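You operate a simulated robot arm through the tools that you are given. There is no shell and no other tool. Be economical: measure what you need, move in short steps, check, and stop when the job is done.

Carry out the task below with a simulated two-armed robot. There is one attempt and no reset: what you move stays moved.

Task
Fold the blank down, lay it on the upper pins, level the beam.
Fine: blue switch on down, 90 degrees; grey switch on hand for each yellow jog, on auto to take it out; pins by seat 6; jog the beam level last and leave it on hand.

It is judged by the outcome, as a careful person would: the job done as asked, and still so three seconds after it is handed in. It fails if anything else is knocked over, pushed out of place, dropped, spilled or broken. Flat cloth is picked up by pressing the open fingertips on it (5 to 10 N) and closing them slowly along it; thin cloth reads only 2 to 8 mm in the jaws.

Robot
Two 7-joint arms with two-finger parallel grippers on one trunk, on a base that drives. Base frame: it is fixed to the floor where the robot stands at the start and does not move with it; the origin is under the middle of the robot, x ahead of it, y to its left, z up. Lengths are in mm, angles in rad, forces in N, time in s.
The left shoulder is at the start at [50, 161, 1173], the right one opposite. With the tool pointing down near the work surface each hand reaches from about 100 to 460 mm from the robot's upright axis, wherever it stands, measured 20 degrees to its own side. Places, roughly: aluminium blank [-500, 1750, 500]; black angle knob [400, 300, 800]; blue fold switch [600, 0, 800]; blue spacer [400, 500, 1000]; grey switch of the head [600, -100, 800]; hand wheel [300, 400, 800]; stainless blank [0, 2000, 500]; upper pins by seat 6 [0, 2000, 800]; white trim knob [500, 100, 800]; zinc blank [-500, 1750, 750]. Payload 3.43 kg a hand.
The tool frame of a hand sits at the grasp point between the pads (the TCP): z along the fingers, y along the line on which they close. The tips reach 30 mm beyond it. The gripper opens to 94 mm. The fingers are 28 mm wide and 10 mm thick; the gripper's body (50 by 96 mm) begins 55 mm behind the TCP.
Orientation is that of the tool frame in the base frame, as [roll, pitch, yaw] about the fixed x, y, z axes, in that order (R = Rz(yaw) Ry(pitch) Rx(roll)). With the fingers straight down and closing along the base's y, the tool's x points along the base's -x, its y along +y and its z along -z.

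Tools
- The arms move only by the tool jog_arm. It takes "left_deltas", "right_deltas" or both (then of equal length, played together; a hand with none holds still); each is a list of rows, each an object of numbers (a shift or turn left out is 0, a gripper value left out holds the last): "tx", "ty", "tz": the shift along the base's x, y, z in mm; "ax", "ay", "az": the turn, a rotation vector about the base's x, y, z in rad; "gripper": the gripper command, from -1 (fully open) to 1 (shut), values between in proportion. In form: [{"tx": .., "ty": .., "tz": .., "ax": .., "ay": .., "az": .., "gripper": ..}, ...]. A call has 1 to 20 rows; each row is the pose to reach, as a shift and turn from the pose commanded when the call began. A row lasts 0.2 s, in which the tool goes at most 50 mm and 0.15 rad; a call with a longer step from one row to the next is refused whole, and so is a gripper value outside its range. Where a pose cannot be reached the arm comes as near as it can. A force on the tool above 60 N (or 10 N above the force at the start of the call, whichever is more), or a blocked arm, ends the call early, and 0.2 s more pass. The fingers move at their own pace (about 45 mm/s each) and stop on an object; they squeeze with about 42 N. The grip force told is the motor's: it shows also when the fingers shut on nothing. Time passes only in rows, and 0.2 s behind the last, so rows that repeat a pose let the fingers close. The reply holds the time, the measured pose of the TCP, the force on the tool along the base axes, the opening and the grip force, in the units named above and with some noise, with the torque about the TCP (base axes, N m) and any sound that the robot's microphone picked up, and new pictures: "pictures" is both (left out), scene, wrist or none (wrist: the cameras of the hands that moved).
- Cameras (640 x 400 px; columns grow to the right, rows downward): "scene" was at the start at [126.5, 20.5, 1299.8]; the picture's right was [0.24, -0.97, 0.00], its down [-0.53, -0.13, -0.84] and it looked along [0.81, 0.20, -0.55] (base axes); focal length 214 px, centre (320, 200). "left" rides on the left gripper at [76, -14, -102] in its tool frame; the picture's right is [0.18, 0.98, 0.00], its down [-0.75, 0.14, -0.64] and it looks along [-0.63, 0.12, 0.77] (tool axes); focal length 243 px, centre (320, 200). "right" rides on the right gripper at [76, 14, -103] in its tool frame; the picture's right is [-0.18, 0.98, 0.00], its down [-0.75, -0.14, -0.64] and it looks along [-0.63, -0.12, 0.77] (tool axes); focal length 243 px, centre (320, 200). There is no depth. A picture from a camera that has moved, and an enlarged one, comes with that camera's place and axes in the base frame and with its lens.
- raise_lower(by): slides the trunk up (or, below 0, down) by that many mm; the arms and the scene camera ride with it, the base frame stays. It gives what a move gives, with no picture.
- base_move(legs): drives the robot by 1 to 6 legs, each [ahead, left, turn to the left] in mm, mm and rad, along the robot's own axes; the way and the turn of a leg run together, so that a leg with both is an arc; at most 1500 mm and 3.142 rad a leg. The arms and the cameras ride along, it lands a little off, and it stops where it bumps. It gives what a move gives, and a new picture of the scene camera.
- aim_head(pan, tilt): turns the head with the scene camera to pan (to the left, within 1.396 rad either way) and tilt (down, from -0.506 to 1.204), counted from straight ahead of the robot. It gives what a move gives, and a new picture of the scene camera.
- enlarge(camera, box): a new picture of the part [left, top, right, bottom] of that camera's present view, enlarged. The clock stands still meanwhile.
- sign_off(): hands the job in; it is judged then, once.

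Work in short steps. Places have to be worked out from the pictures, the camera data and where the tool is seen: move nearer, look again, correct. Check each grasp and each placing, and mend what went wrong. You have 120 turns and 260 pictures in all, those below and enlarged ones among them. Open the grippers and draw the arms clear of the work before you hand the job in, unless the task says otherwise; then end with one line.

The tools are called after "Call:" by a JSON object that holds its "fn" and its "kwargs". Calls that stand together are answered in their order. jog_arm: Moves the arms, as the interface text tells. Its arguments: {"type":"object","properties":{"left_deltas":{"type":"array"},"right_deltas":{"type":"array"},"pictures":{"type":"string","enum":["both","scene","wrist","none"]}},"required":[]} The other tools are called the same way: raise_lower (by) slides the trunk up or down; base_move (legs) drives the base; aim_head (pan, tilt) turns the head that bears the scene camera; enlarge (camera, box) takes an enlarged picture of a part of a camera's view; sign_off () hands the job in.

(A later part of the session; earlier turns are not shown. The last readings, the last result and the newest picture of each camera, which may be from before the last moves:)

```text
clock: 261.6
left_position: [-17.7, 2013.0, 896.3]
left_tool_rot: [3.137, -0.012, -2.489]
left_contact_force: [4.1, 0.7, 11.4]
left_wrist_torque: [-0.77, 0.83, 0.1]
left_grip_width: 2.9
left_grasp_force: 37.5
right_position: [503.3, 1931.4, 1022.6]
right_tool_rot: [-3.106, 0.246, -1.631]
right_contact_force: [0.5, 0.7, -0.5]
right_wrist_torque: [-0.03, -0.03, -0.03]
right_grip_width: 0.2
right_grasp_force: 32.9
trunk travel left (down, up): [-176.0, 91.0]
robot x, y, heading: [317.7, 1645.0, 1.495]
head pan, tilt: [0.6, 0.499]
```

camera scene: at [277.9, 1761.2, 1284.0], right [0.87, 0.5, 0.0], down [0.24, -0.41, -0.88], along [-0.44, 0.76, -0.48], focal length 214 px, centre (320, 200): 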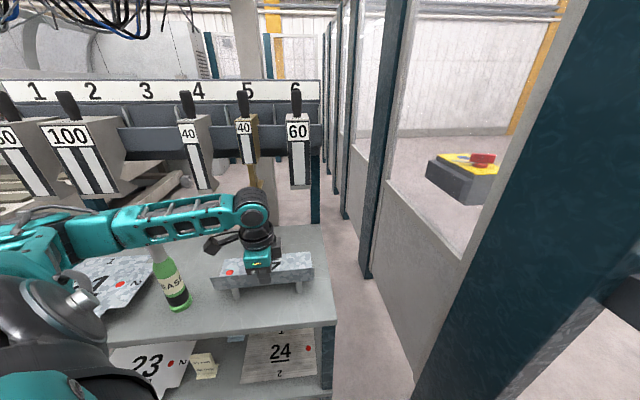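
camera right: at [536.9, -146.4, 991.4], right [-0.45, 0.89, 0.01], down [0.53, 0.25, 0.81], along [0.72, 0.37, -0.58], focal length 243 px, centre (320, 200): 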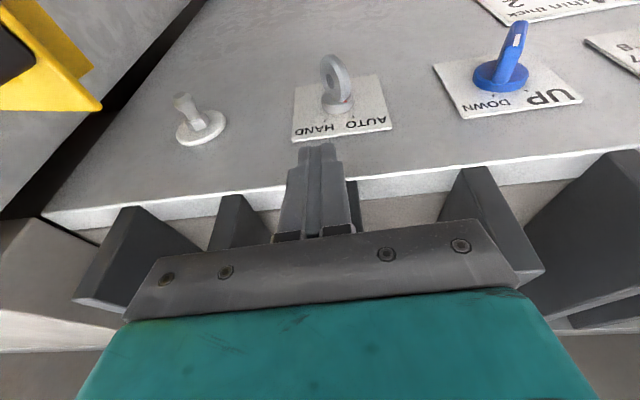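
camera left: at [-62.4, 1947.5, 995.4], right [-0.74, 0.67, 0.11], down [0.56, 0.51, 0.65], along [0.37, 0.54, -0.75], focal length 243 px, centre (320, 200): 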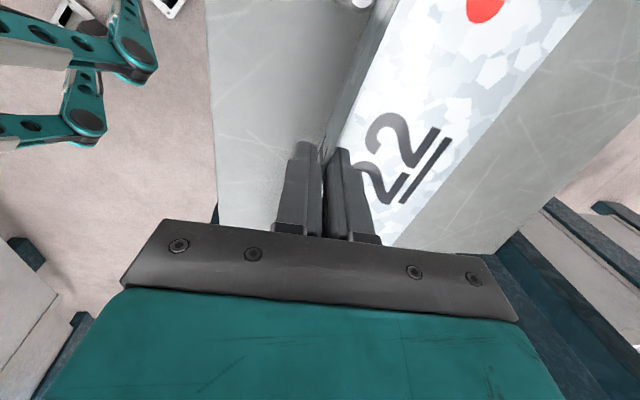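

Contact came only near the front-left pin, right at the fold: solving with the true pin height (853), the blank sits about 14 mm too deep. I lift 12 mm, shift it 14 mm toward me, correct the slight roll and set it down again.

Call:
{"fn": "jog_arm", "kwargs": {"left_deltas": [{"tz": 12, "gripper": 1}, {"tx": 4, "ty": -6, "tz": 14, "ax": -0.003, "ay": 0.005}, {"tx": 8.3, "ty": -11.3, "tz": 14, "ax": -0.007, "ay": 0.01}, {"tx": 8.3, "ty": -11.3, "tz": 7, "ax": -0.007, "ay": 0.01}, {"tx": 8.3, "ty": -11.3, "tz": 3, "ax": -0.007, "ay": 0.01}], "pictures": "none"}}

Call:
{"fn": "jog_arm", "kwargs": {"left_deltas": [{"tz": -2, "gripper": 1}, {"tz": -4}], "pictures": "none"}}

Call:
{"fn": "enlarge", "kwargs": {"camera": "scene", "box": [180, 190, 340, 310]}}

```text
clock: 262.8
left_position: [-11.1, 2000.8, 899.0]
left_tool_rot: [3.139, -0.023, -2.489]
left_contact_force: [-0.5, -0.3, -2.8]
left_wrist_torque: [-0.09, -0.13, 0.01]
left_grip_width: 2.5
left_grasp_force: 37.0
right_position: [501.3, 1933.4, 1024.2]
right_tool_rot: [-3.105, 0.244, -1.629]
right_contact_force: [-0.4, 0.2, 0.4]
right_wrist_torque: [0.02, 0.0, -0.04]
right_grip_width: 0.0
right_grasp_force: 33.8
trunk travel left (down, up): [-176.0, 91.0]
robot x, y, heading: [321.2, 1644.1, 1.493]
head pan, tilt: [0.6, 0.499]
```

```text
clock: 263.4
left_position: [-10.4, 2001.5, 896.9]
left_tool_rot: [3.134, -0.02, -2.49]
left_contact_force: [-3.6, -4.7, 15.3]
left_wrist_torque: [0.73, -0.95, -0.08]
left_grip_width: 2.7
left_grasp_force: 37.3
right_position: [501.8, 1931.9, 1023.8]
right_tool_rot: [-3.105, 0.247, -1.63]
right_contact_force: [0.1, -0.2, 0.1]
right_wrist_torque: [-0.02, 0.0, 0.03]
right_grip_width: 0.1
right_grasp_force: 32.3
trunk travel left (down, up): [-176.0, 91.0]
robot x, y, heading: [316.2, 1644.2, 1.493]
head pan, tilt: [0.6, 0.499]
```

```text
3.33 times, centred on (260, 250) of scene
camera zoom: at [276.2, 1762.2, 1283.3], right [0.87, 0.5, 0.0], down [0.24, -0.41, -0.88], along [-0.44, 0.76, -0.48], focal length 715 px, centre (520, 33)
```

zoom: 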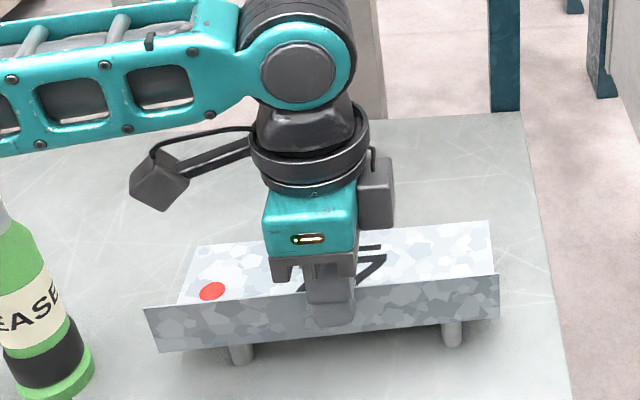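

Now the right-front pin touches first and the front pins lie about 10 mm behind the fold. One more small correction: 8 mm toward me and half the roll back.

Call:
{"fn": "jog_arm", "kwargs": {"left_deltas": [{"tz": 8, "gripper": 1}, {"tx": 4.7, "ty": -6.4, "tz": 10, "ax": 0.003, "ay": -0.005}, {"tx": 4.7, "ty": -6.4, "tz": 4, "ax": 0.003, "ay": -0.005}, {"tx": 4.7, "ty": -6.4, "tz": 1, "ax": 0.003, "ay": -0.005}, {"tx": 4.7, "ty": -6.4, "tz": 0, "ax": 0.003, "ay": -0.005}], "pictures": "scene"}}

Call:
{"fn": "enlarge", "kwargs": {"camera": "scene", "box": [180, 190, 340, 310]}}

```text
clock: 264.6
left_position: [-6.8, 1996.0, 895.9]
left_tool_rot: [3.136, -0.016, -2.488]
left_contact_force: [-11.8, 9.8, 16.3]
left_wrist_torque: [0.11, 1.43, -0.79]
left_grip_width: 2.8
left_grasp_force: 37.2
right_position: [501.8, 1933.3, 1022.6]
right_tool_rot: [-3.106, 0.244, -1.631]
right_contact_force: [-0.4, -0.7, -0.7]
right_wrist_torque: [-0.01, -0.03, 0.02]
right_grip_width: 0.1
right_grasp_force: 33.4
trunk travel left (down, up): [-176.0, 91.0]
robot x, y, heading: [316.2, 1646.6, 1.491]
head pan, tilt: [0.6, 0.499]
camera scene: at [276.0, 1763.8, 1283.1], right [0.87, 0.5, 0.0], down [0.24, -0.41, -0.88], along [-0.44, 0.76, -0.48], focal length 214 px, centre (320, 200)
```

scene: 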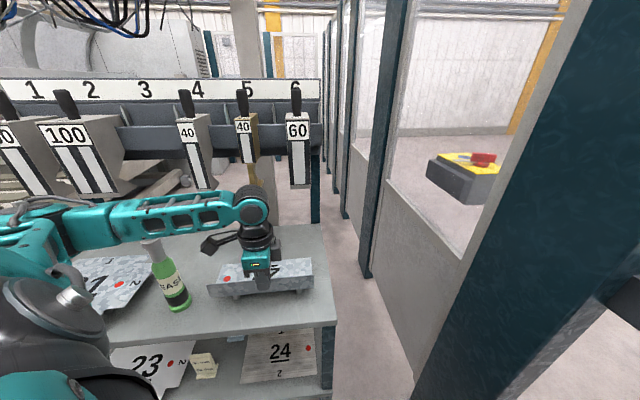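

```text
3.33 times, centred on (260, 250) of scene
camera zoom: at [276.0, 1763.8, 1283.1], right [0.87, 0.5, 0.0], down [0.24, -0.41, -0.88], along [-0.44, 0.76, -0.48], focal length 715 px, centre (520, 33)
```

zoom: 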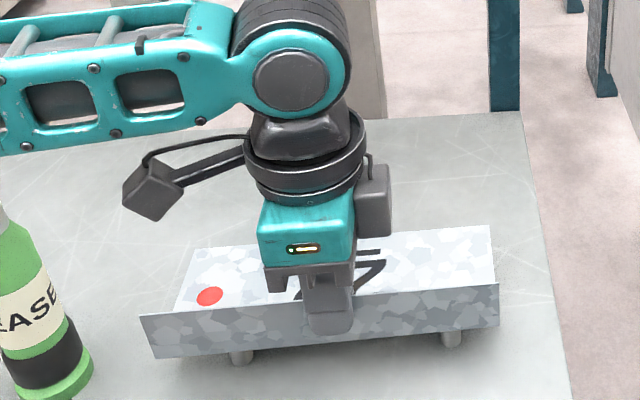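

A sideways push of 15 N shows the hanging flange now touches a rear pin, so the body just straddles the pins with little play. I lift slightly, move 5 mm back in with a tiny yaw correction, and lower again.

Call:
{"fn": "jog_arm", "kwargs": {"left_deltas": [{"tz": 6, "gripper": 1}, {"tx": -1.5, "ty": 2, "tz": 10, "az": -0.008}, {"tx": -3, "ty": 4, "tz": 10, "az": -0.015}, {"tx": -3, "ty": 4, "tz": 4, "az": -0.015}, {"tx": -3, "ty": 4, "tz": 0.5, "az": -0.015}], "pictures": "none"}}

```text
clock: 265.8
left_position: [-6.9, 1999.3, 897.9]
left_tool_rot: [3.138, -0.019, -2.503]
left_contact_force: [2.6, -1.8, 11.6]
left_wrist_torque: [-0.65, 0.92, 0.14]
left_grip_width: 2.3
left_grasp_force: 37.3
right_position: [503.4, 1931.8, 1024.0]
right_tool_rot: [-3.105, 0.247, -1.632]
right_contact_force: [-0.3, 0.2, 0.1]
right_wrist_torque: [-0.01, 0.01, -0.01]
right_grip_width: 0.0
right_grasp_force: 33.2
trunk travel left (down, up): [-176.0, 91.0]
robot x, y, heading: [314.2, 1647.2, 1.492]
head pan, tilt: [0.6, 0.499]
```

Now only a light touch on the left pins and no side load. I ease up 1 mm and open slowly.

Call:
{"fn": "jog_arm", "kwargs": {"left_deltas": [{"tz": 1.2, "gripper": 1}, {"tz": 1.2, "gripper": 0.95}, {"tz": 1.2, "gripper": 0.9}, {"tz": 1.2, "gripper": 0.85}, {"tz": 1.2, "gripper": 0.75}, {"tz": 1.2, "gripper": 0.6}, {"tz": 1.2, "gripper": 0.45}], "pictures": "wrist"}}

Call:
{"fn": "enlarge", "kwargs": {"camera": "scene", "box": [180, 190, 340, 310]}}

```text
clock: 267.4
left_position: [-8.2, 1999.3, 897.1]
left_tool_rot: [-3.139, -0.017, -2.505]
left_contact_force: [0.3, -0.2, 0.3]
left_wrist_torque: [0.01, 0.01, -0.01]
left_grip_width: 26.3
left_grasp_force: 0.1
right_position: [501.7, 1932.6, 1023.6]
right_tool_rot: [-3.104, 0.244, -1.631]
right_contact_force: [0.5, 0.2, -0.4]
right_wrist_torque: [0.0, 0.01, -0.02]
right_grip_width: 0.0
right_grasp_force: 32.9
trunk travel left (down, up): [-176.0, 91.0]
robot x, y, heading: [317.4, 1643.0, 1.495]
head pan, tilt: [0.6, 0.499]
camera left: at [-59.4, 1943.4, 999.7], right [-0.73, 0.68, 0.0], down [0.53, 0.57, 0.63], along [0.43, 0.46, -0.78], focal length 243 px, centre (320, 200)
```

left: 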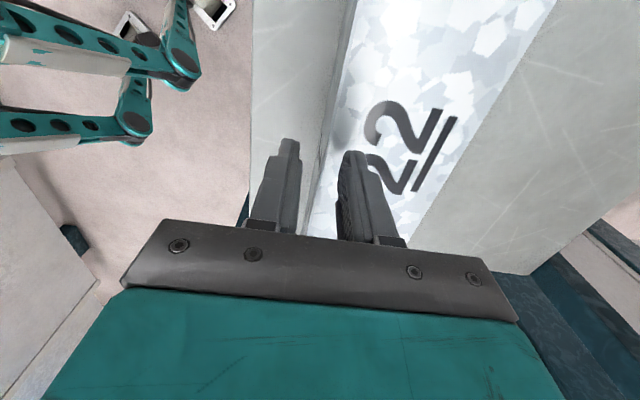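

```text
3.33 times, centred on (260, 250) of scene
camera zoom: at [276.0, 1763.8, 1282.8], right [0.87, 0.5, 0.0], down [0.24, -0.41, -0.88], along [-0.44, 0.76, -0.48], focal length 715 px, centre (520, 33)
```

zoom: 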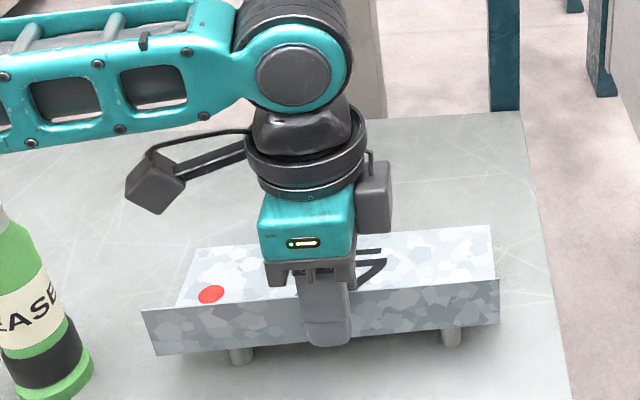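

The blank stays put on the pins. I open slightly more and raise the hand straight up, then check.

Call:
{"fn": "jog_arm", "kwargs": {"left_deltas": [{"gripper": 0.3}, {"tz": 20, "gripper": 0.3}, {"tz": 50}, {"tz": 90}, {"tx": 30, "ty": -40, "tz": 110}, {"tx": 55, "ty": -80, "tz": 115}], "pictures": "scene"}}

Call:
{"fn": "enlarge", "kwargs": {"camera": "scene", "box": [180, 210, 340, 330]}}

```text
refused: row 5 steps farther than a row can; nothing moved
```

```text
3.33 times, centred on (260, 270) of scene
camera zoom: at [276.0, 1763.8, 1282.8], right [0.87, 0.5, 0.0], down [0.24, -0.41, -0.88], along [-0.44, 0.76, -0.48], focal length 715 px, centre (520, -33)
```

zoom: 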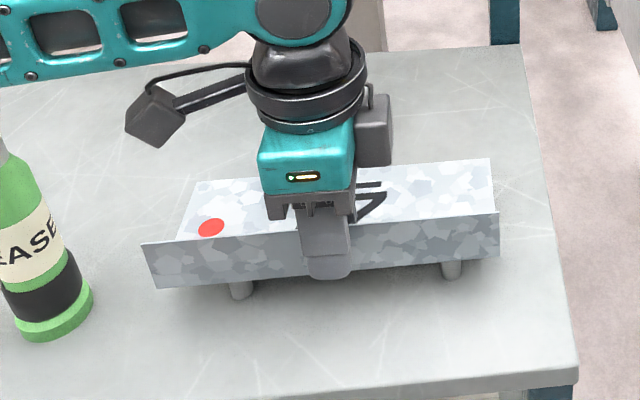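

Call:
{"fn": "jog_arm", "kwargs": {"left_deltas": [{"gripper": 0.3}, {"tz": 20, "gripper": 0.3}, {"tz": 55}, {"tz": 95}, {"tx": 15, "ty": -25, "tz": 110}, {"tx": 35, "ty": -55, "tz": 120}, {"tx": 55, "ty": -85, "tz": 125}], "pictures": "scene"}}

Call:
{"fn": "enlarge", "kwargs": {"camera": "scene", "box": [180, 210, 340, 330]}}

```text
clock: 269.0
left_position: [46.6, 1920.6, 1022.6]
left_tool_rot: [-3.141, -0.019, -2.503]
left_contact_force: [0.2, -0.3, 0.6]
left_wrist_torque: [0.0, 0.03, -0.01]
left_grip_width: 33.0
left_grasp_force: 0.1
left hand out of reach, approached as far as the arm can: row 7
right_position: [503.0, 1932.9, 1022.3]
right_tool_rot: [-3.105, 0.245, -1.631]
right_contact_force: [0.4, 0.3, -0.5]
right_wrist_torque: [-0.03, 0.02, 0.01]
right_grip_width: 0.0
right_grasp_force: 32.5
trunk travel left (down, up): [-176.0, 91.0]
robot x, y, heading: [314.8, 1643.9, 1.495]
head pan, tilt: [0.6, 0.499]
camera scene: at [276.1, 1764.1, 1282.7], right [0.87, 0.5, 0.0], down [0.24, -0.41, -0.88], along [-0.44, 0.76, -0.48], focal length 214 px, centre (320, 200)
```

scene: 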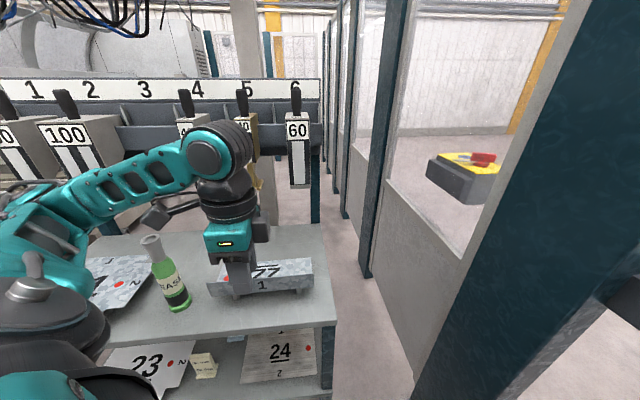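

```text
3.33 times, centred on (260, 270) of scene
camera zoom: at [276.1, 1764.1, 1282.7], right [0.87, 0.5, 0.0], down [0.24, -0.41, -0.88], along [-0.44, 0.76, -0.48], focal length 715 px, centre (520, -33)
```

zoom: 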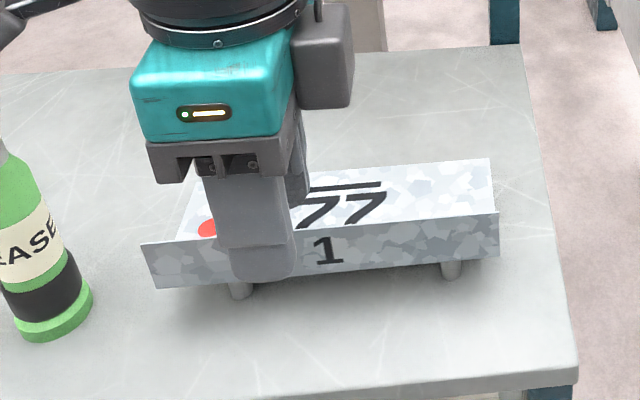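

The folded blank lies on the four pins with flange 1 up and the new flange down behind. Now I return to the folder for the last jog: back off, along the rack, around, and up to the grey switch.

Call:
{"fn": "base_move", "kwargs": {"legs": [[-106, -91, 0], [-488, 569, 0], [-488, 569, 0], [0, 0, -0.862], [0, -1260, 0], [225, 0, 0]]}}

Call:
{"fn": "raise_lower", "kwargs": {"by": -10}}

Call:
{"fn": "aim_head", "kwargs": {"pan": 0.1, "tilt": 0.5}}

```text
clock: 294.9
left_position: [146.1, 166.8, 1022.8]
left_tool_rot: [-3.14, -0.019, 2.941]
left_contact_force: [0.5, -0.2, -0.6]
left_wrist_torque: [-0.01, -0.01, 0.02]
left_grip_width: 32.9
left_grasp_force: 0.1
right_position: [460.6, -163.9, 1023.4]
right_tool_rot: [-3.106, 0.244, -2.469]
right_contact_force: [0.2, 0.1, 0.8]
right_wrist_torque: [-0.03, -0.03, -0.01]
right_grip_width: 0.0
right_grasp_force: 33.3
trunk travel left (down, up): [-176.0, 91.0]
robot x, y, heading: [126.6, -218.2, 0.659]
head pan, tilt: [0.6, 0.499]
camera scene: at [184.7, -108.4, 1282.7], right [0.95, -0.31, 0.0], down [-0.15, -0.46, -0.88], along [0.27, 0.83, -0.48], focal length 214 px, centre (320, 200)
```

scene: 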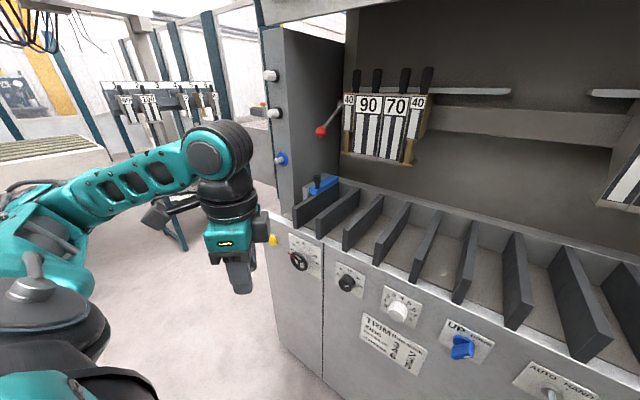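

```text
clock: 295.5
left_position: [147.0, 165.3, 1014.0]
left_tool_rot: [-3.14, -0.02, 2.94]
left_contact_force: [0.1, -0.2, -0.6]
left_wrist_torque: [0.01, 0.04, -0.02]
left_grip_width: 33.1
left_grasp_force: 0.0
right_position: [461.5, -164.0, 1013.7]
right_tool_rot: [-3.107, 0.246, -2.47]
right_contact_force: [0.1, -0.3, -0.3]
right_wrist_torque: [-0.01, -0.02, -0.03]
right_grip_width: 0.0
right_grasp_force: 33.7
trunk travel left (down, up): [-166.0, 101.0]
robot x, y, heading: [124.2, -214.9, 0.656]
head pan, tilt: [0.6, 0.499]
```

```text
clock: 296.4
left_position: [146.1, 165.8, 1012.3]
left_tool_rot: [-3.141, -0.019, 2.938]
left_contact_force: [-1.0, 0.3, -0.3]
left_wrist_torque: [0.01, 0.02, 0.0]
left_grip_width: 33.1
left_grasp_force: 0.1
right_position: [460.3, -163.3, 1013.1]
right_tool_rot: [-3.104, 0.245, -2.47]
right_contact_force: [-0.1, -0.3, -0.2]
right_wrist_torque: [0.04, -0.02, 0.02]
right_grip_width: 0.1
right_grasp_force: 33.2
trunk travel left (down, up): [-166.0, 101.0]
robot x, y, heading: [123.6, -218.0, 0.655]
head pan, tilt: [0.099, 0.499]
camera scene: at [222.4, -132.8, 1272.8], right [0.69, -0.73, 0.0], down [-0.35, -0.33, -0.88], along [0.64, 0.6, -0.48], focal length 214 px, centre (320, 200)
```

scene: 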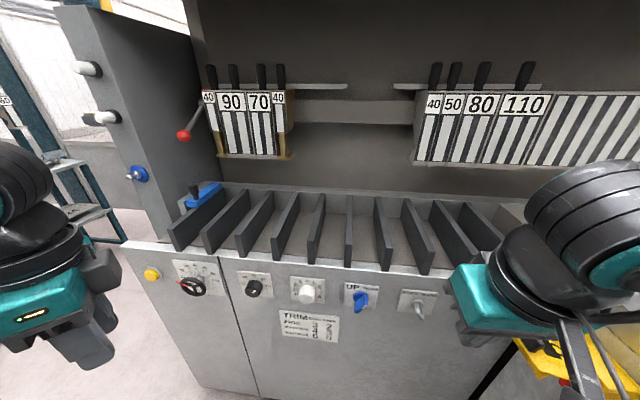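

The blank space is empty and everything looks in place. I push the grey knob to HAND as before.

Call:
{"fn": "jog_arm", "kwargs": {"right_deltas": [{"tx": 25, "ty": 19, "tz": -22, "az": -0.005}, {"tx": 50, "ty": 38, "tz": -45, "az": -0.01}, {"tx": 75, "ty": 56, "tz": -68, "az": -0.015}, {"tx": 100, "ty": 75, "tz": -90, "az": -0.02}, {"tx": 125, "ty": 93, "tz": -113, "az": -0.02}, {"tx": 131, "ty": 98, "tz": -148, "az": -0.02}, {"tx": 138, "ty": 102, "tz": -184, "az": -0.02}, {"tx": 142, "ty": 96.6, "tz": -184, "az": -0.02}, {"tx": 145, "ty": 92.5, "tz": -184, "az": -0.02}, {"tx": 148, "ty": 88.4, "tz": -184, "az": -0.02}, {"tx": 151, "ty": 84.3, "tz": -184, "az": -0.02}, {"tx": 154, "ty": 80.2, "tz": -184, "az": -0.02}, {"tx": 157, "ty": 76.5, "tz": -184, "az": -0.02}, {"tx": 144, "ty": 94, "tz": -184, "az": -0.02}, {"tx": 138, "ty": 102, "tz": -145, "az": -0.02}, {"tx": 138, "ty": 102, "tz": -100, "az": -0.02}], "pictures": "both"}}

Call:
{"fn": "enlarge", "kwargs": {"camera": "right", "box": [200, 40, 400, 180]}}

```text
clock: 299.8
left_position: [146.6, 166.1, 1013.7]
left_tool_rot: [-3.14, -0.018, 2.939]
left_contact_force: [-0.4, 1.0, -0.3]
left_wrist_torque: [-0.05, 0.03, -0.04]
left_grip_width: 33.2
left_grasp_force: 0.2
right_position: [599.0, -62.3, 914.2]
right_tool_rot: [-3.104, 0.245, -2.491]
right_contact_force: [0.2, -0.4, -0.2]
right_wrist_torque: [-0.01, -0.02, 0.02]
right_grip_width: 0.0
right_grasp_force: 32.8
trunk travel left (down, up): [-166.0, 101.0]
robot x, y, heading: [125.8, -218.9, 0.658]
head pan, tilt: [0.099, 0.499]
camera scene: at [222.2, -132.8, 1272.8], right [0.69, -0.73, 0.0], down [-0.35, -0.33, -0.88], along [0.64, 0.6, -0.48], focal length 214 px, centre (320, 200)
camera right: at [509.7, -108.1, 994.9], right [-0.45, 0.89, 0.01], down [0.53, 0.26, 0.81], along [0.72, 0.37, -0.59], focal length 243 px, centre (320, 200)
```

scene: 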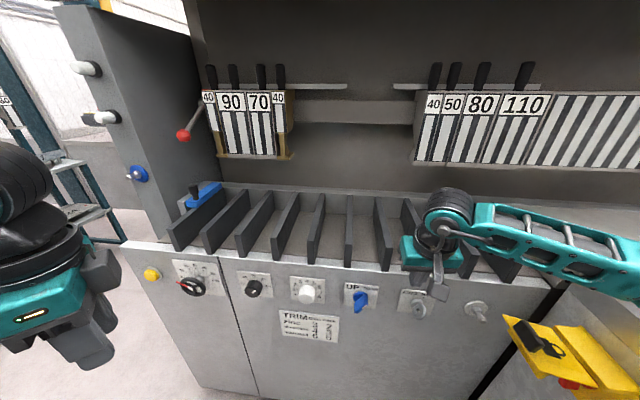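
right: 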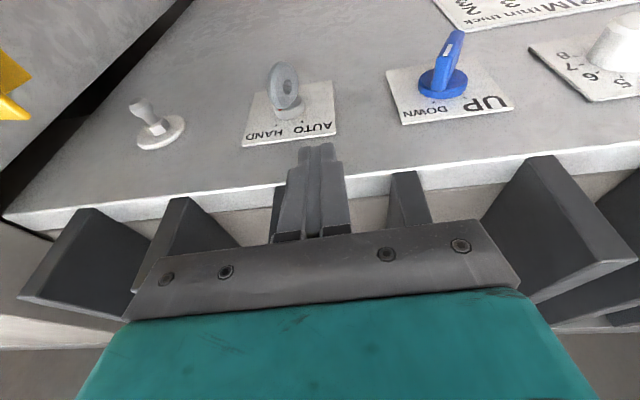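

```text
2.86 times, centred on (300, 110) of right
camera zoom: at [509.7, -108.1, 994.9], right [-0.45, 0.89, 0.01], down [0.53, 0.26, 0.81], along [0.72, 0.37, -0.59], focal length 693 px, centre (377, 457)
```

zoom: 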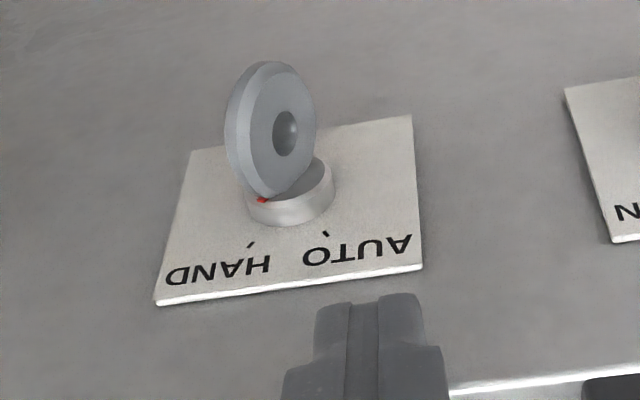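

Grey is on HAND. I retreat the right hand, turn, tilt and close the left for pressing, and drive to the yellow button.

Call:
{"fn": "jog_arm", "kwargs": {"right_deltas": [{"tx": -25, "ty": -20, "tz": 25}, {"tx": -50, "ty": -50, "tz": 50}, {"tx": -75, "ty": -85, "tz": 75}, {"tx": -92, "ty": -125, "tz": 97}, {"tx": -92, "ty": -125, "tz": 97}, {"tx": -92, "ty": -125, "tz": 97}], "left_deltas": [{"az": 0.14, "gripper": 1}, {"az": 0.28}, {"az": 0.42}, {"az": 0.56}, {"az": 0.7}, {"az": 0.84}], "pictures": "none"}}

Call:
{"fn": "jog_arm", "kwargs": {"left_deltas": [{"ax": 0.071, "ay": -0.097}, {"ax": 0.142, "ay": -0.194}, {"ax": 0.213, "ay": -0.29}, {"ax": 0.284, "ay": -0.387}, {"ax": 0.355, "ay": -0.484}], "pictures": "none"}}

Call:
{"fn": "base_move", "kwargs": {"legs": [[-60, 0, -0.022], [0, 366, 0], [50, 0, 0]]}}

Call:
{"fn": "raise_lower", "kwargs": {"by": -100}}

```text
clock: 301.2
left_position: [146.0, 165.9, 1013.8]
left_tool_rot: [-3.139, -0.018, -2.498]
left_contact_force: [-0.2, 0.1, 0.3]
left_wrist_torque: [0.0, 0.03, 0.03]
left_grip_width: 0.2
left_grasp_force: 33.2
right_position: [505.3, -186.1, 1010.7]
right_tool_rot: [-3.104, 0.245, -2.491]
right_contact_force: [0.8, 0.5, 0.0]
right_wrist_torque: [-0.02, 0.03, -0.01]
right_grip_width: 0.0
right_grasp_force: 33.0
trunk travel left (down, up): [-166.0, 101.0]
robot x, y, heading: [124.5, -218.6, 0.656]
head pan, tilt: [0.099, 0.499]
```

```text
clock: 302.4
left_position: [174.3, 257.7, 1043.0]
left_tool_rot: [-3.137, 0.584, -2.502]
left_contact_force: [-0.4, 0.7, 0.5]
left_wrist_torque: [-0.02, 0.0, -0.02]
left_grip_width: 0.2
left_grasp_force: 33.1
left hand out of reach, approached as far as the arm can: row 1, 2, 3, 4, 5
right_position: [505.1, -187.6, 1011.9]
right_tool_rot: [-3.105, 0.245, -2.489]
right_contact_force: [-0.3, 0.2, 0.3]
right_wrist_torque: [-0.02, -0.01, -0.02]
right_grip_width: 0.0
right_grasp_force: 33.0
trunk travel left (down, up): [-166.0, 101.0]
robot x, y, heading: [124.0, -218.4, 0.659]
head pan, tilt: [0.099, 0.499]
```

```text
clock: 307.3
left_position: [-40.6, 547.4, 1042.6]
left_tool_rot: [-3.137, 0.579, -2.525]
left_contact_force: [0.4, 0.4, -0.3]
left_wrist_torque: [0.05, 0.01, 0.0]
left_grip_width: 0.0
left_grasp_force: 33.5
right_position: [279.8, 95.6, 1009.5]
right_tool_rot: [-3.107, 0.243, -2.51]
right_contact_force: [0.6, -0.2, -0.1]
right_wrist_torque: [-0.04, 0.01, 0.02]
right_grip_width: 0.0
right_grasp_force: 33.2
trunk travel left (down, up): [-166.0, 101.0]
robot x, y, heading: [-102.5, 69.5, 0.631]
head pan, tilt: [0.099, 0.499]
camera scene: at [-1.4, 155.9, 1272.7], right [0.67, -0.74, 0.0], down [-0.36, -0.32, -0.88], along [0.65, 0.59, -0.48], focal length 214 px, centre (320, 200)
```

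scene: 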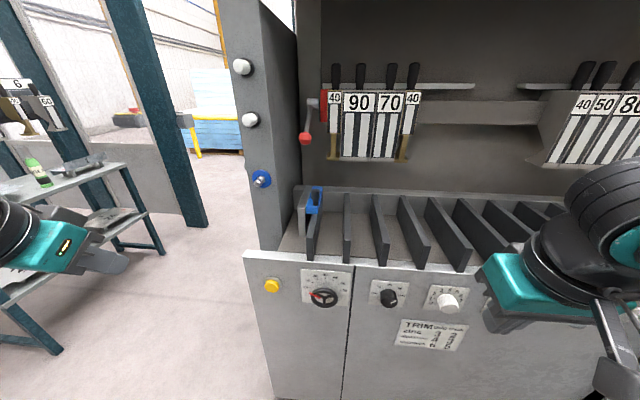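

```text
clock: 308.7
left_position: [-40.7, 546.5, 943.0]
left_tool_rot: [-3.135, 0.582, -2.525]
left_contact_force: [0.2, -0.2, -0.3]
left_wrist_torque: [0.0, -0.02, 0.0]
left_grip_width: 0.0
left_grasp_force: 33.2
right_position: [281.1, 96.6, 909.8]
right_tool_rot: [-3.105, 0.245, -2.511]
right_contact_force: [-0.6, -0.7, -1.1]
right_wrist_torque: [0.02, -0.01, -0.01]
right_grip_width: 0.0
right_grasp_force: 32.5
trunk travel left (down, up): [-66.0, 201.0]
robot x, y, heading: [-101.1, 69.5, 0.636]
head pan, tilt: [0.099, 0.499]
```

I bring the hand before the button and press, holding a second, then release and watch the beam and lamp.

Call:
{"fn": "jog_arm", "kwargs": {"left_deltas": [{"tx": 30, "ty": -13, "tz": -22}, {"tx": 61, "ty": -25, "tz": -44}, {"tx": 92, "ty": -38, "tz": -66}, {"tx": 123, "ty": -50, "tz": -88}, {"tx": 154, "ty": -63, "tz": -111}, {"tx": 184, "ty": -75, "tz": -133}, {"tx": 204, "ty": -61, "tz": -133}, {"tx": 219, "ty": -51, "tz": -133}, {"tx": 226, "ty": -46, "tz": -133}, {"tx": 226, "ty": -46, "tz": -133}, {"tx": 226, "ty": -46, "tz": -133}, {"tx": 226, "ty": -46, "tz": -133}, {"tx": 226, "ty": -46, "tz": -133}], "pictures": "scene"}}

Call:
{"fn": "jog_arm", "kwargs": {"left_deltas": [{}, {}, {"tx": -20, "ty": -14}, {"tx": -42, "ty": -29}, {"tx": -42, "ty": -29}, {"tx": -42, "ty": -29}, {"tx": -42, "ty": -29}, {"tx": -42, "ty": -29}, {"tx": -42, "ty": -29}, {"tx": -42, "ty": -29}, {"tx": -42, "ty": -29}, {"tx": -42, "ty": -29}], "pictures": "scene"}}

```text
clock: 311.5
left_position: [184.8, 500.3, 809.3]
left_tool_rot: [-3.136, 0.581, -2.525]
left_contact_force: [-1.2, -1.7, -0.9]
left_wrist_torque: [-0.04, 0.03, 0.01]
left_grip_width: 0.0
left_grasp_force: 33.0
left hand out of reach, approached as far as the arm can: row 1
right_position: [280.2, 95.6, 910.6]
right_tool_rot: [-3.105, 0.248, -2.511]
right_contact_force: [0.2, -0.3, 0.0]
right_wrist_torque: [-0.02, 0.01, 0.02]
right_grip_width: 0.0
right_grasp_force: 32.8
trunk travel left (down, up): [-66.0, 201.0]
robot x, y, heading: [-99.2, 73.5, 0.637]
head pan, tilt: [0.099, 0.499]
heard: click
camera scene: at [-2.0, 155.5, 1172.8], right [0.67, -0.74, 0.0], down [-0.36, -0.32, -0.88], along [0.65, 0.59, -0.48], focal length 214 px, centre (320, 200)
```

scene: 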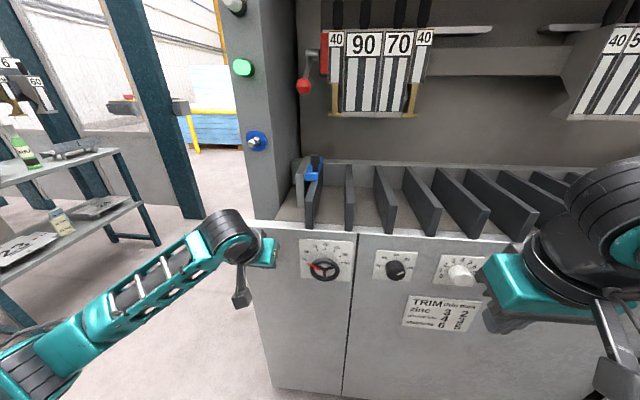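

```text
clock: 314.1
left_position: [141.9, 470.9, 807.8]
left_tool_rot: [-3.137, 0.581, -2.526]
left_contact_force: [0.3, 0.5, 0.4]
left_wrist_torque: [0.01, 0.02, 0.01]
left_grip_width: 0.0
left_grasp_force: 32.6
right_position: [280.0, 95.8, 909.9]
right_tool_rot: [-3.105, 0.244, -2.511]
right_contact_force: [0.6, 0.3, -0.5]
right_wrist_torque: [0.02, 0.0, -0.03]
right_grip_width: 0.1
right_grasp_force: 33.1
trunk travel left (down, up): [-66.0, 201.0]
robot x, y, heading: [-103.2, 69.1, 0.636]
head pan, tilt: [0.099, 0.499]
camera scene: at [-2.0, 155.5, 1172.8], right [0.67, -0.74, 0.0], down [-0.36, -0.32, -0.88], along [0.65, 0.59, -0.48], focal length 214 px, centre (320, 200)
```

scene: 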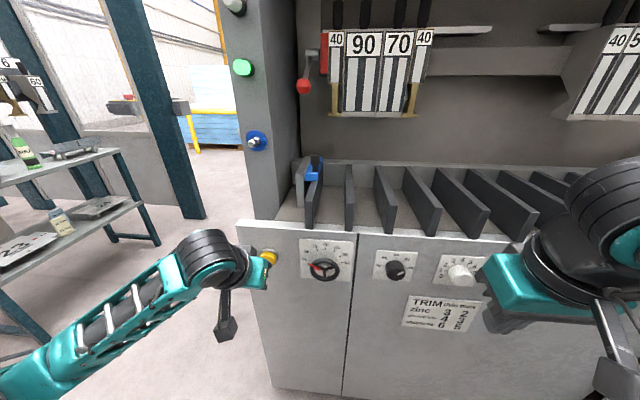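

The green lamp is lit: beam level, on HAND. I back off, raise the trunk, open both hands, and verify the beam, the rack and the switches.

Call:
{"fn": "base_move", "kwargs": {"legs": [[-200, 0, 0]]}}

Call:
{"fn": "jog_arm", "kwargs": {"left_deltas": [{"gripper": 0}, {"gripper": -1}, {"gripper": -1}, {"gripper": -1}], "right_deltas": [{"gripper": 0}, {"gripper": -1}, {"gripper": -1}, {"gripper": -1}], "pictures": "none"}}

Call:
{"fn": "raise_lower", "kwargs": {"by": 200}}

Call:
{"fn": "aim_head", "kwargs": {"pan": 0.0, "tilt": 0.5}}

Call:
{"fn": "enlarge", "kwargs": {"camera": "scene", "box": [200, 100, 440, 260]}}

Call:
{"fn": "aim_head", "kwargs": {"pan": 0.95, "tilt": 0.3}}

```text
clock: 315.7
left_position: [-16.9, 354.8, 808.1]
left_tool_rot: [-3.137, 0.58, -2.524]
left_contact_force: [-0.2, -0.3, 0.8]
left_wrist_torque: [0.02, -0.03, 0.04]
left_grip_width: 0.1
left_grasp_force: 33.1
right_position: [119.9, -20.8, 909.7]
right_tool_rot: [-3.105, 0.247, -2.51]
right_contact_force: [-1.0, -0.4, 0.2]
right_wrist_torque: [-0.03, 0.03, 0.0]
right_grip_width: 0.0
right_grasp_force: 32.7
trunk travel left (down, up): [-66.0, 201.0]
robot x, y, heading: [-259.5, -44.3, 0.637]
head pan, tilt: [0.099, 0.499]
camera scene: at [-161.5, 38.5, 1172.8], right [0.67, -0.74, 0.0], down [-0.36, -0.32, -0.88], along [0.65, 0.59, -0.48], focal length 214 px, centre (320, 200)
```

scene: 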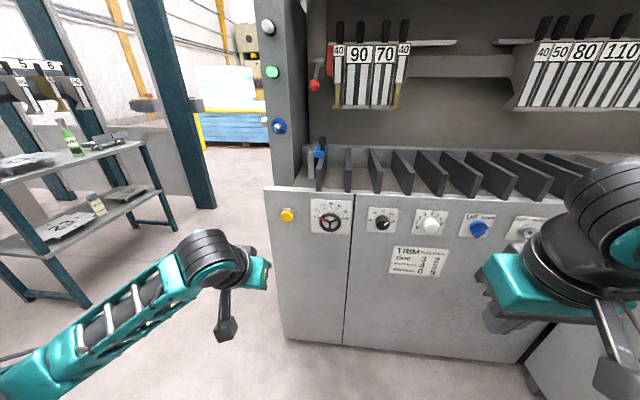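

```text
clock: 316.7
left_position: [-17.0, 355.1, 809.2]
left_tool_rot: [-3.137, 0.581, -2.525]
left_contact_force: [0.1, 0.4, -0.1]
left_wrist_torque: [-0.01, -0.01, 0.0]
left_grip_width: 84.9
left_grasp_force: 0.2
right_position: [121.3, -21.4, 910.7]
right_tool_rot: [-3.105, 0.243, -2.511]
right_contact_force: [-0.2, 0.6, -0.5]
right_wrist_torque: [-0.01, 0.0, 0.02]
right_grip_width: 85.1
right_grasp_force: 0.1
trunk travel left (down, up): [-66.0, 201.0]
robot x, y, heading: [-258.9, -49.0, 0.633]
head pan, tilt: [0.099, 0.499]
```

```text
clock: 318.8
left_position: [-17.7, 353.9, 1008.8]
left_tool_rot: [-3.137, 0.581, -2.525]
left_contact_force: [-0.5, -0.3, 0.0]
left_wrist_torque: [-0.01, 0.01, 0.0]
left_grip_width: 94.2
left_grasp_force: 0.0
right_position: [120.9, -21.4, 1110.6]
right_tool_rot: [-3.105, 0.245, -2.51]
right_contact_force: [-0.5, -0.8, 0.4]
right_wrist_torque: [-0.01, 0.04, 0.0]
right_grip_width: 93.9
right_grasp_force: 0.1
trunk travel left (down, up): [-266.0, 1.0]
robot x, y, heading: [-261.7, -42.3, 0.638]
head pan, tilt: [0.099, 0.499]
```

```text
clock: 319.5
left_position: [-17.1, 355.1, 1007.4]
left_tool_rot: [-3.135, 0.581, -2.522]
left_contact_force: [0.6, -0.4, 0.5]
left_wrist_torque: [-0.02, 0.0, -0.01]
left_grip_width: 94.0
left_grasp_force: 0.0
right_position: [120.3, -19.3, 1109.9]
right_tool_rot: [-3.105, 0.247, -2.509]
right_contact_force: [0.2, 0.1, -0.7]
right_wrist_torque: [-0.02, -0.02, -0.04]
right_grip_width: 93.8
right_grasp_force: 0.1
trunk travel left (down, up): [-266.0, 1.0]
robot x, y, heading: [-259.2, -48.1, 0.635]
head pan, tilt: [0.0, 0.499]
camera scene: at [-155.8, 31.6, 1372.8], right [0.59, -0.81, 0.0], down [-0.39, -0.28, -0.88], along [0.71, 0.52, -0.48], focal length 214 px, centre (320, 200)
```

scene: 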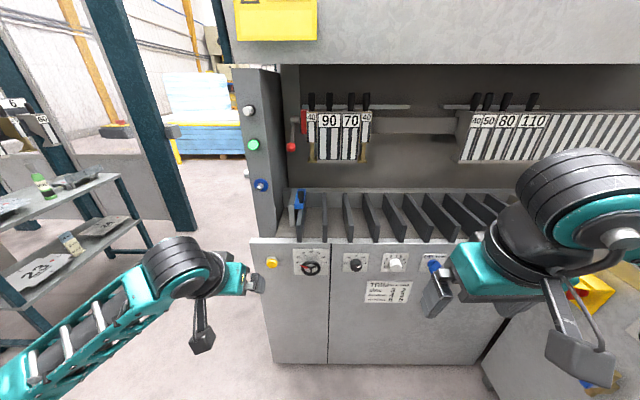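

```text
2.50 times, centred on (320, 180) of scene
camera zoom: at [-155.8, 31.6, 1372.8], right [0.59, -0.81, 0.0], down [-0.39, -0.28, -0.88], along [0.71, 0.52, -0.48], focal length 536 px, centre (320, 250)
```

zoom: 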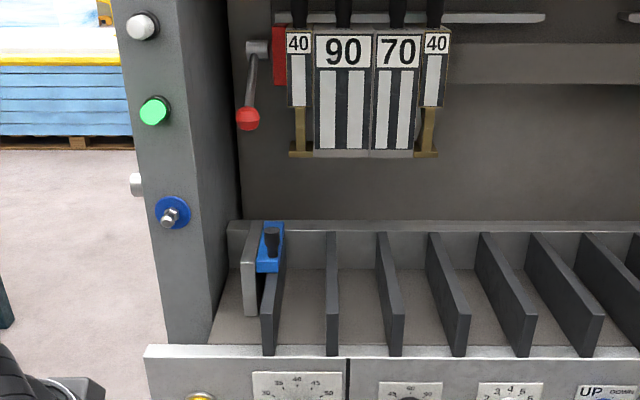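

```text
clock: 320.7
left_position: [-16.8, 353.7, 1008.6]
left_tool_rot: [-3.136, 0.58, -2.523]
left_contact_force: [-0.1, -0.9, 0.1]
left_wrist_torque: [-0.01, 0.02, -0.02]
left_grip_width: 93.8
left_grasp_force: 0.0
right_position: [121.0, -21.6, 1110.1]
right_tool_rot: [-3.105, 0.246, -2.509]
right_contact_force: [0.7, -0.4, 0.2]
right_wrist_torque: [0.03, -0.02, 0.01]
right_grip_width: 94.1
right_grasp_force: 0.1
trunk travel left (down, up): [-266.0, 1.0]
robot x, y, heading: [-259.0, -45.4, 0.64]
head pan, tilt: [0.949, 0.3]
camera scene: at [-230.2, 71.0, 1391.2], right [1.0, 0.01, 0.0], down [0.0, -0.3, -0.96], along [-0.01, 0.96, -0.3], focal length 214 px, centre (320, 200)
```

scene: 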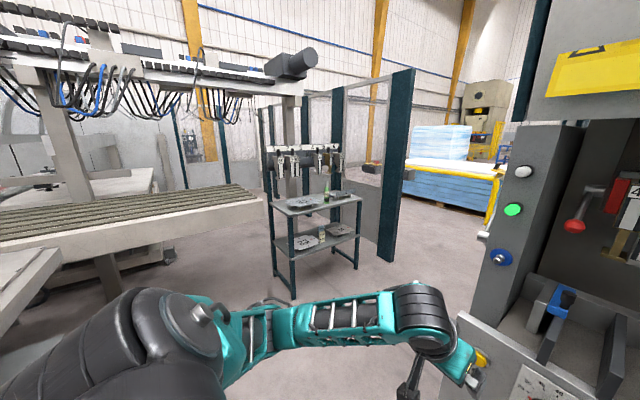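

A last zoom on the rack and on the bed strip.

Call:
{"fn": "enlarge", "kwargs": {"camera": "scene", "box": [265, 170, 370, 250]}}

Call:
{"fn": "aim_head", "kwargs": {"pan": 0.0, "tilt": 0.5}}

Call:
{"fn": "enlarge", "kwargs": {"camera": "scene", "box": [280, 175, 440, 245]}}

```text
5.00 times, centred on (318, 210) of scene
camera zoom: at [-230.2, 71.0, 1391.2], right [1.0, 0.01, 0.0], down [0.0, -0.3, -0.96], along [-0.01, 0.96, -0.3], focal length 1072 px, centre (332, 150)
```

zoom: 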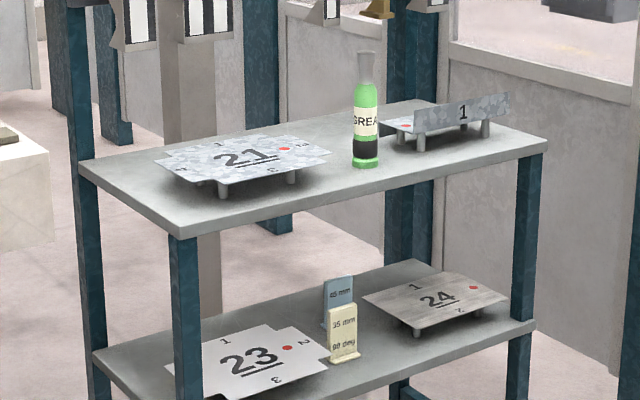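

```text
clock: 322.0
left_position: [-16.9, 354.6, 1010.0]
left_tool_rot: [-3.135, 0.581, -2.523]
left_contact_force: [0.2, 0.3, 0.1]
left_wrist_torque: [0.02, 0.01, 0.02]
left_grip_width: 93.8
left_grasp_force: 0.0
right_position: [121.3, -20.6, 1110.4]
right_tool_rot: [-3.105, 0.245, -2.51]
right_contact_force: [-0.4, -0.6, -0.2]
right_wrist_torque: [0.02, -0.01, 0.02]
right_grip_width: 94.2
right_grasp_force: 0.1
trunk travel left (down, up): [-266.0, 1.0]
robot x, y, heading: [-259.3, -45.7, 0.636]
head pan, tilt: [0.0, 0.499]
camera scene: at [-155.8, 31.6, 1372.8], right [0.59, -0.8, 0.0], down [-0.39, -0.28, -0.88], along [0.71, 0.52, -0.48], focal length 214 px, centre (320, 200)
```

scene: 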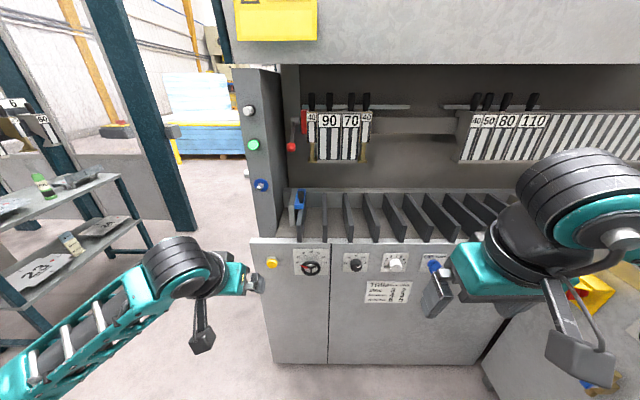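

```text
4.00 times, centred on (360, 210) of scene
camera zoom: at [-155.8, 31.6, 1372.8], right [0.59, -0.8, 0.0], down [-0.39, -0.28, -0.88], along [0.71, 0.52, -0.48], focal length 858 px, centre (160, 160)
5 turns are left
```

zoom: 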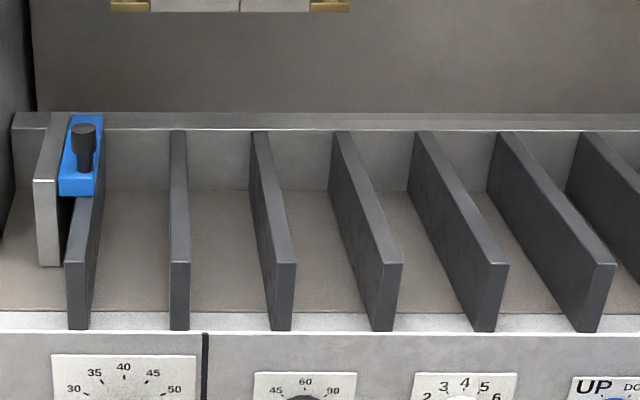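

Few turns remain. I zoom hard on the strip behind the fins to see if the beam is level.

Call:
{"fn": "enlarge", "kwargs": {"camera": "scene", "box": [310, 180, 370, 215]}}

Call:
{"fn": "enlarge", "kwargs": {"camera": "scene", "box": [235, 95, 295, 215]}}

```text
10.67 times, centred on (340, 198) of scene
camera zoom: at [-155.8, 31.6, 1372.8], right [0.59, -0.8, 0.0], down [-0.39, -0.28, -0.88], along [0.71, 0.52, -0.48], focal length 2288 px, centre (107, 227)
```

zoom: 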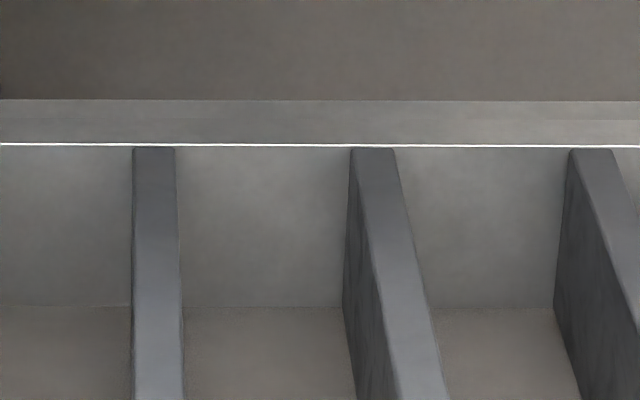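

```text
3.33 times, centred on (265, 155) of scene
camera zoom: at [-155.8, 31.6, 1372.8], right [0.59, -0.8, 0.0], down [-0.39, -0.28, -0.88], along [0.71, 0.52, -0.48], focal length 715 px, centre (503, 350)
4 turns are left
```

zoom: 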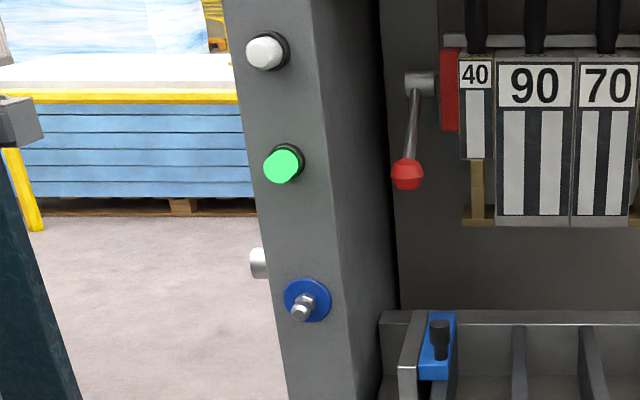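

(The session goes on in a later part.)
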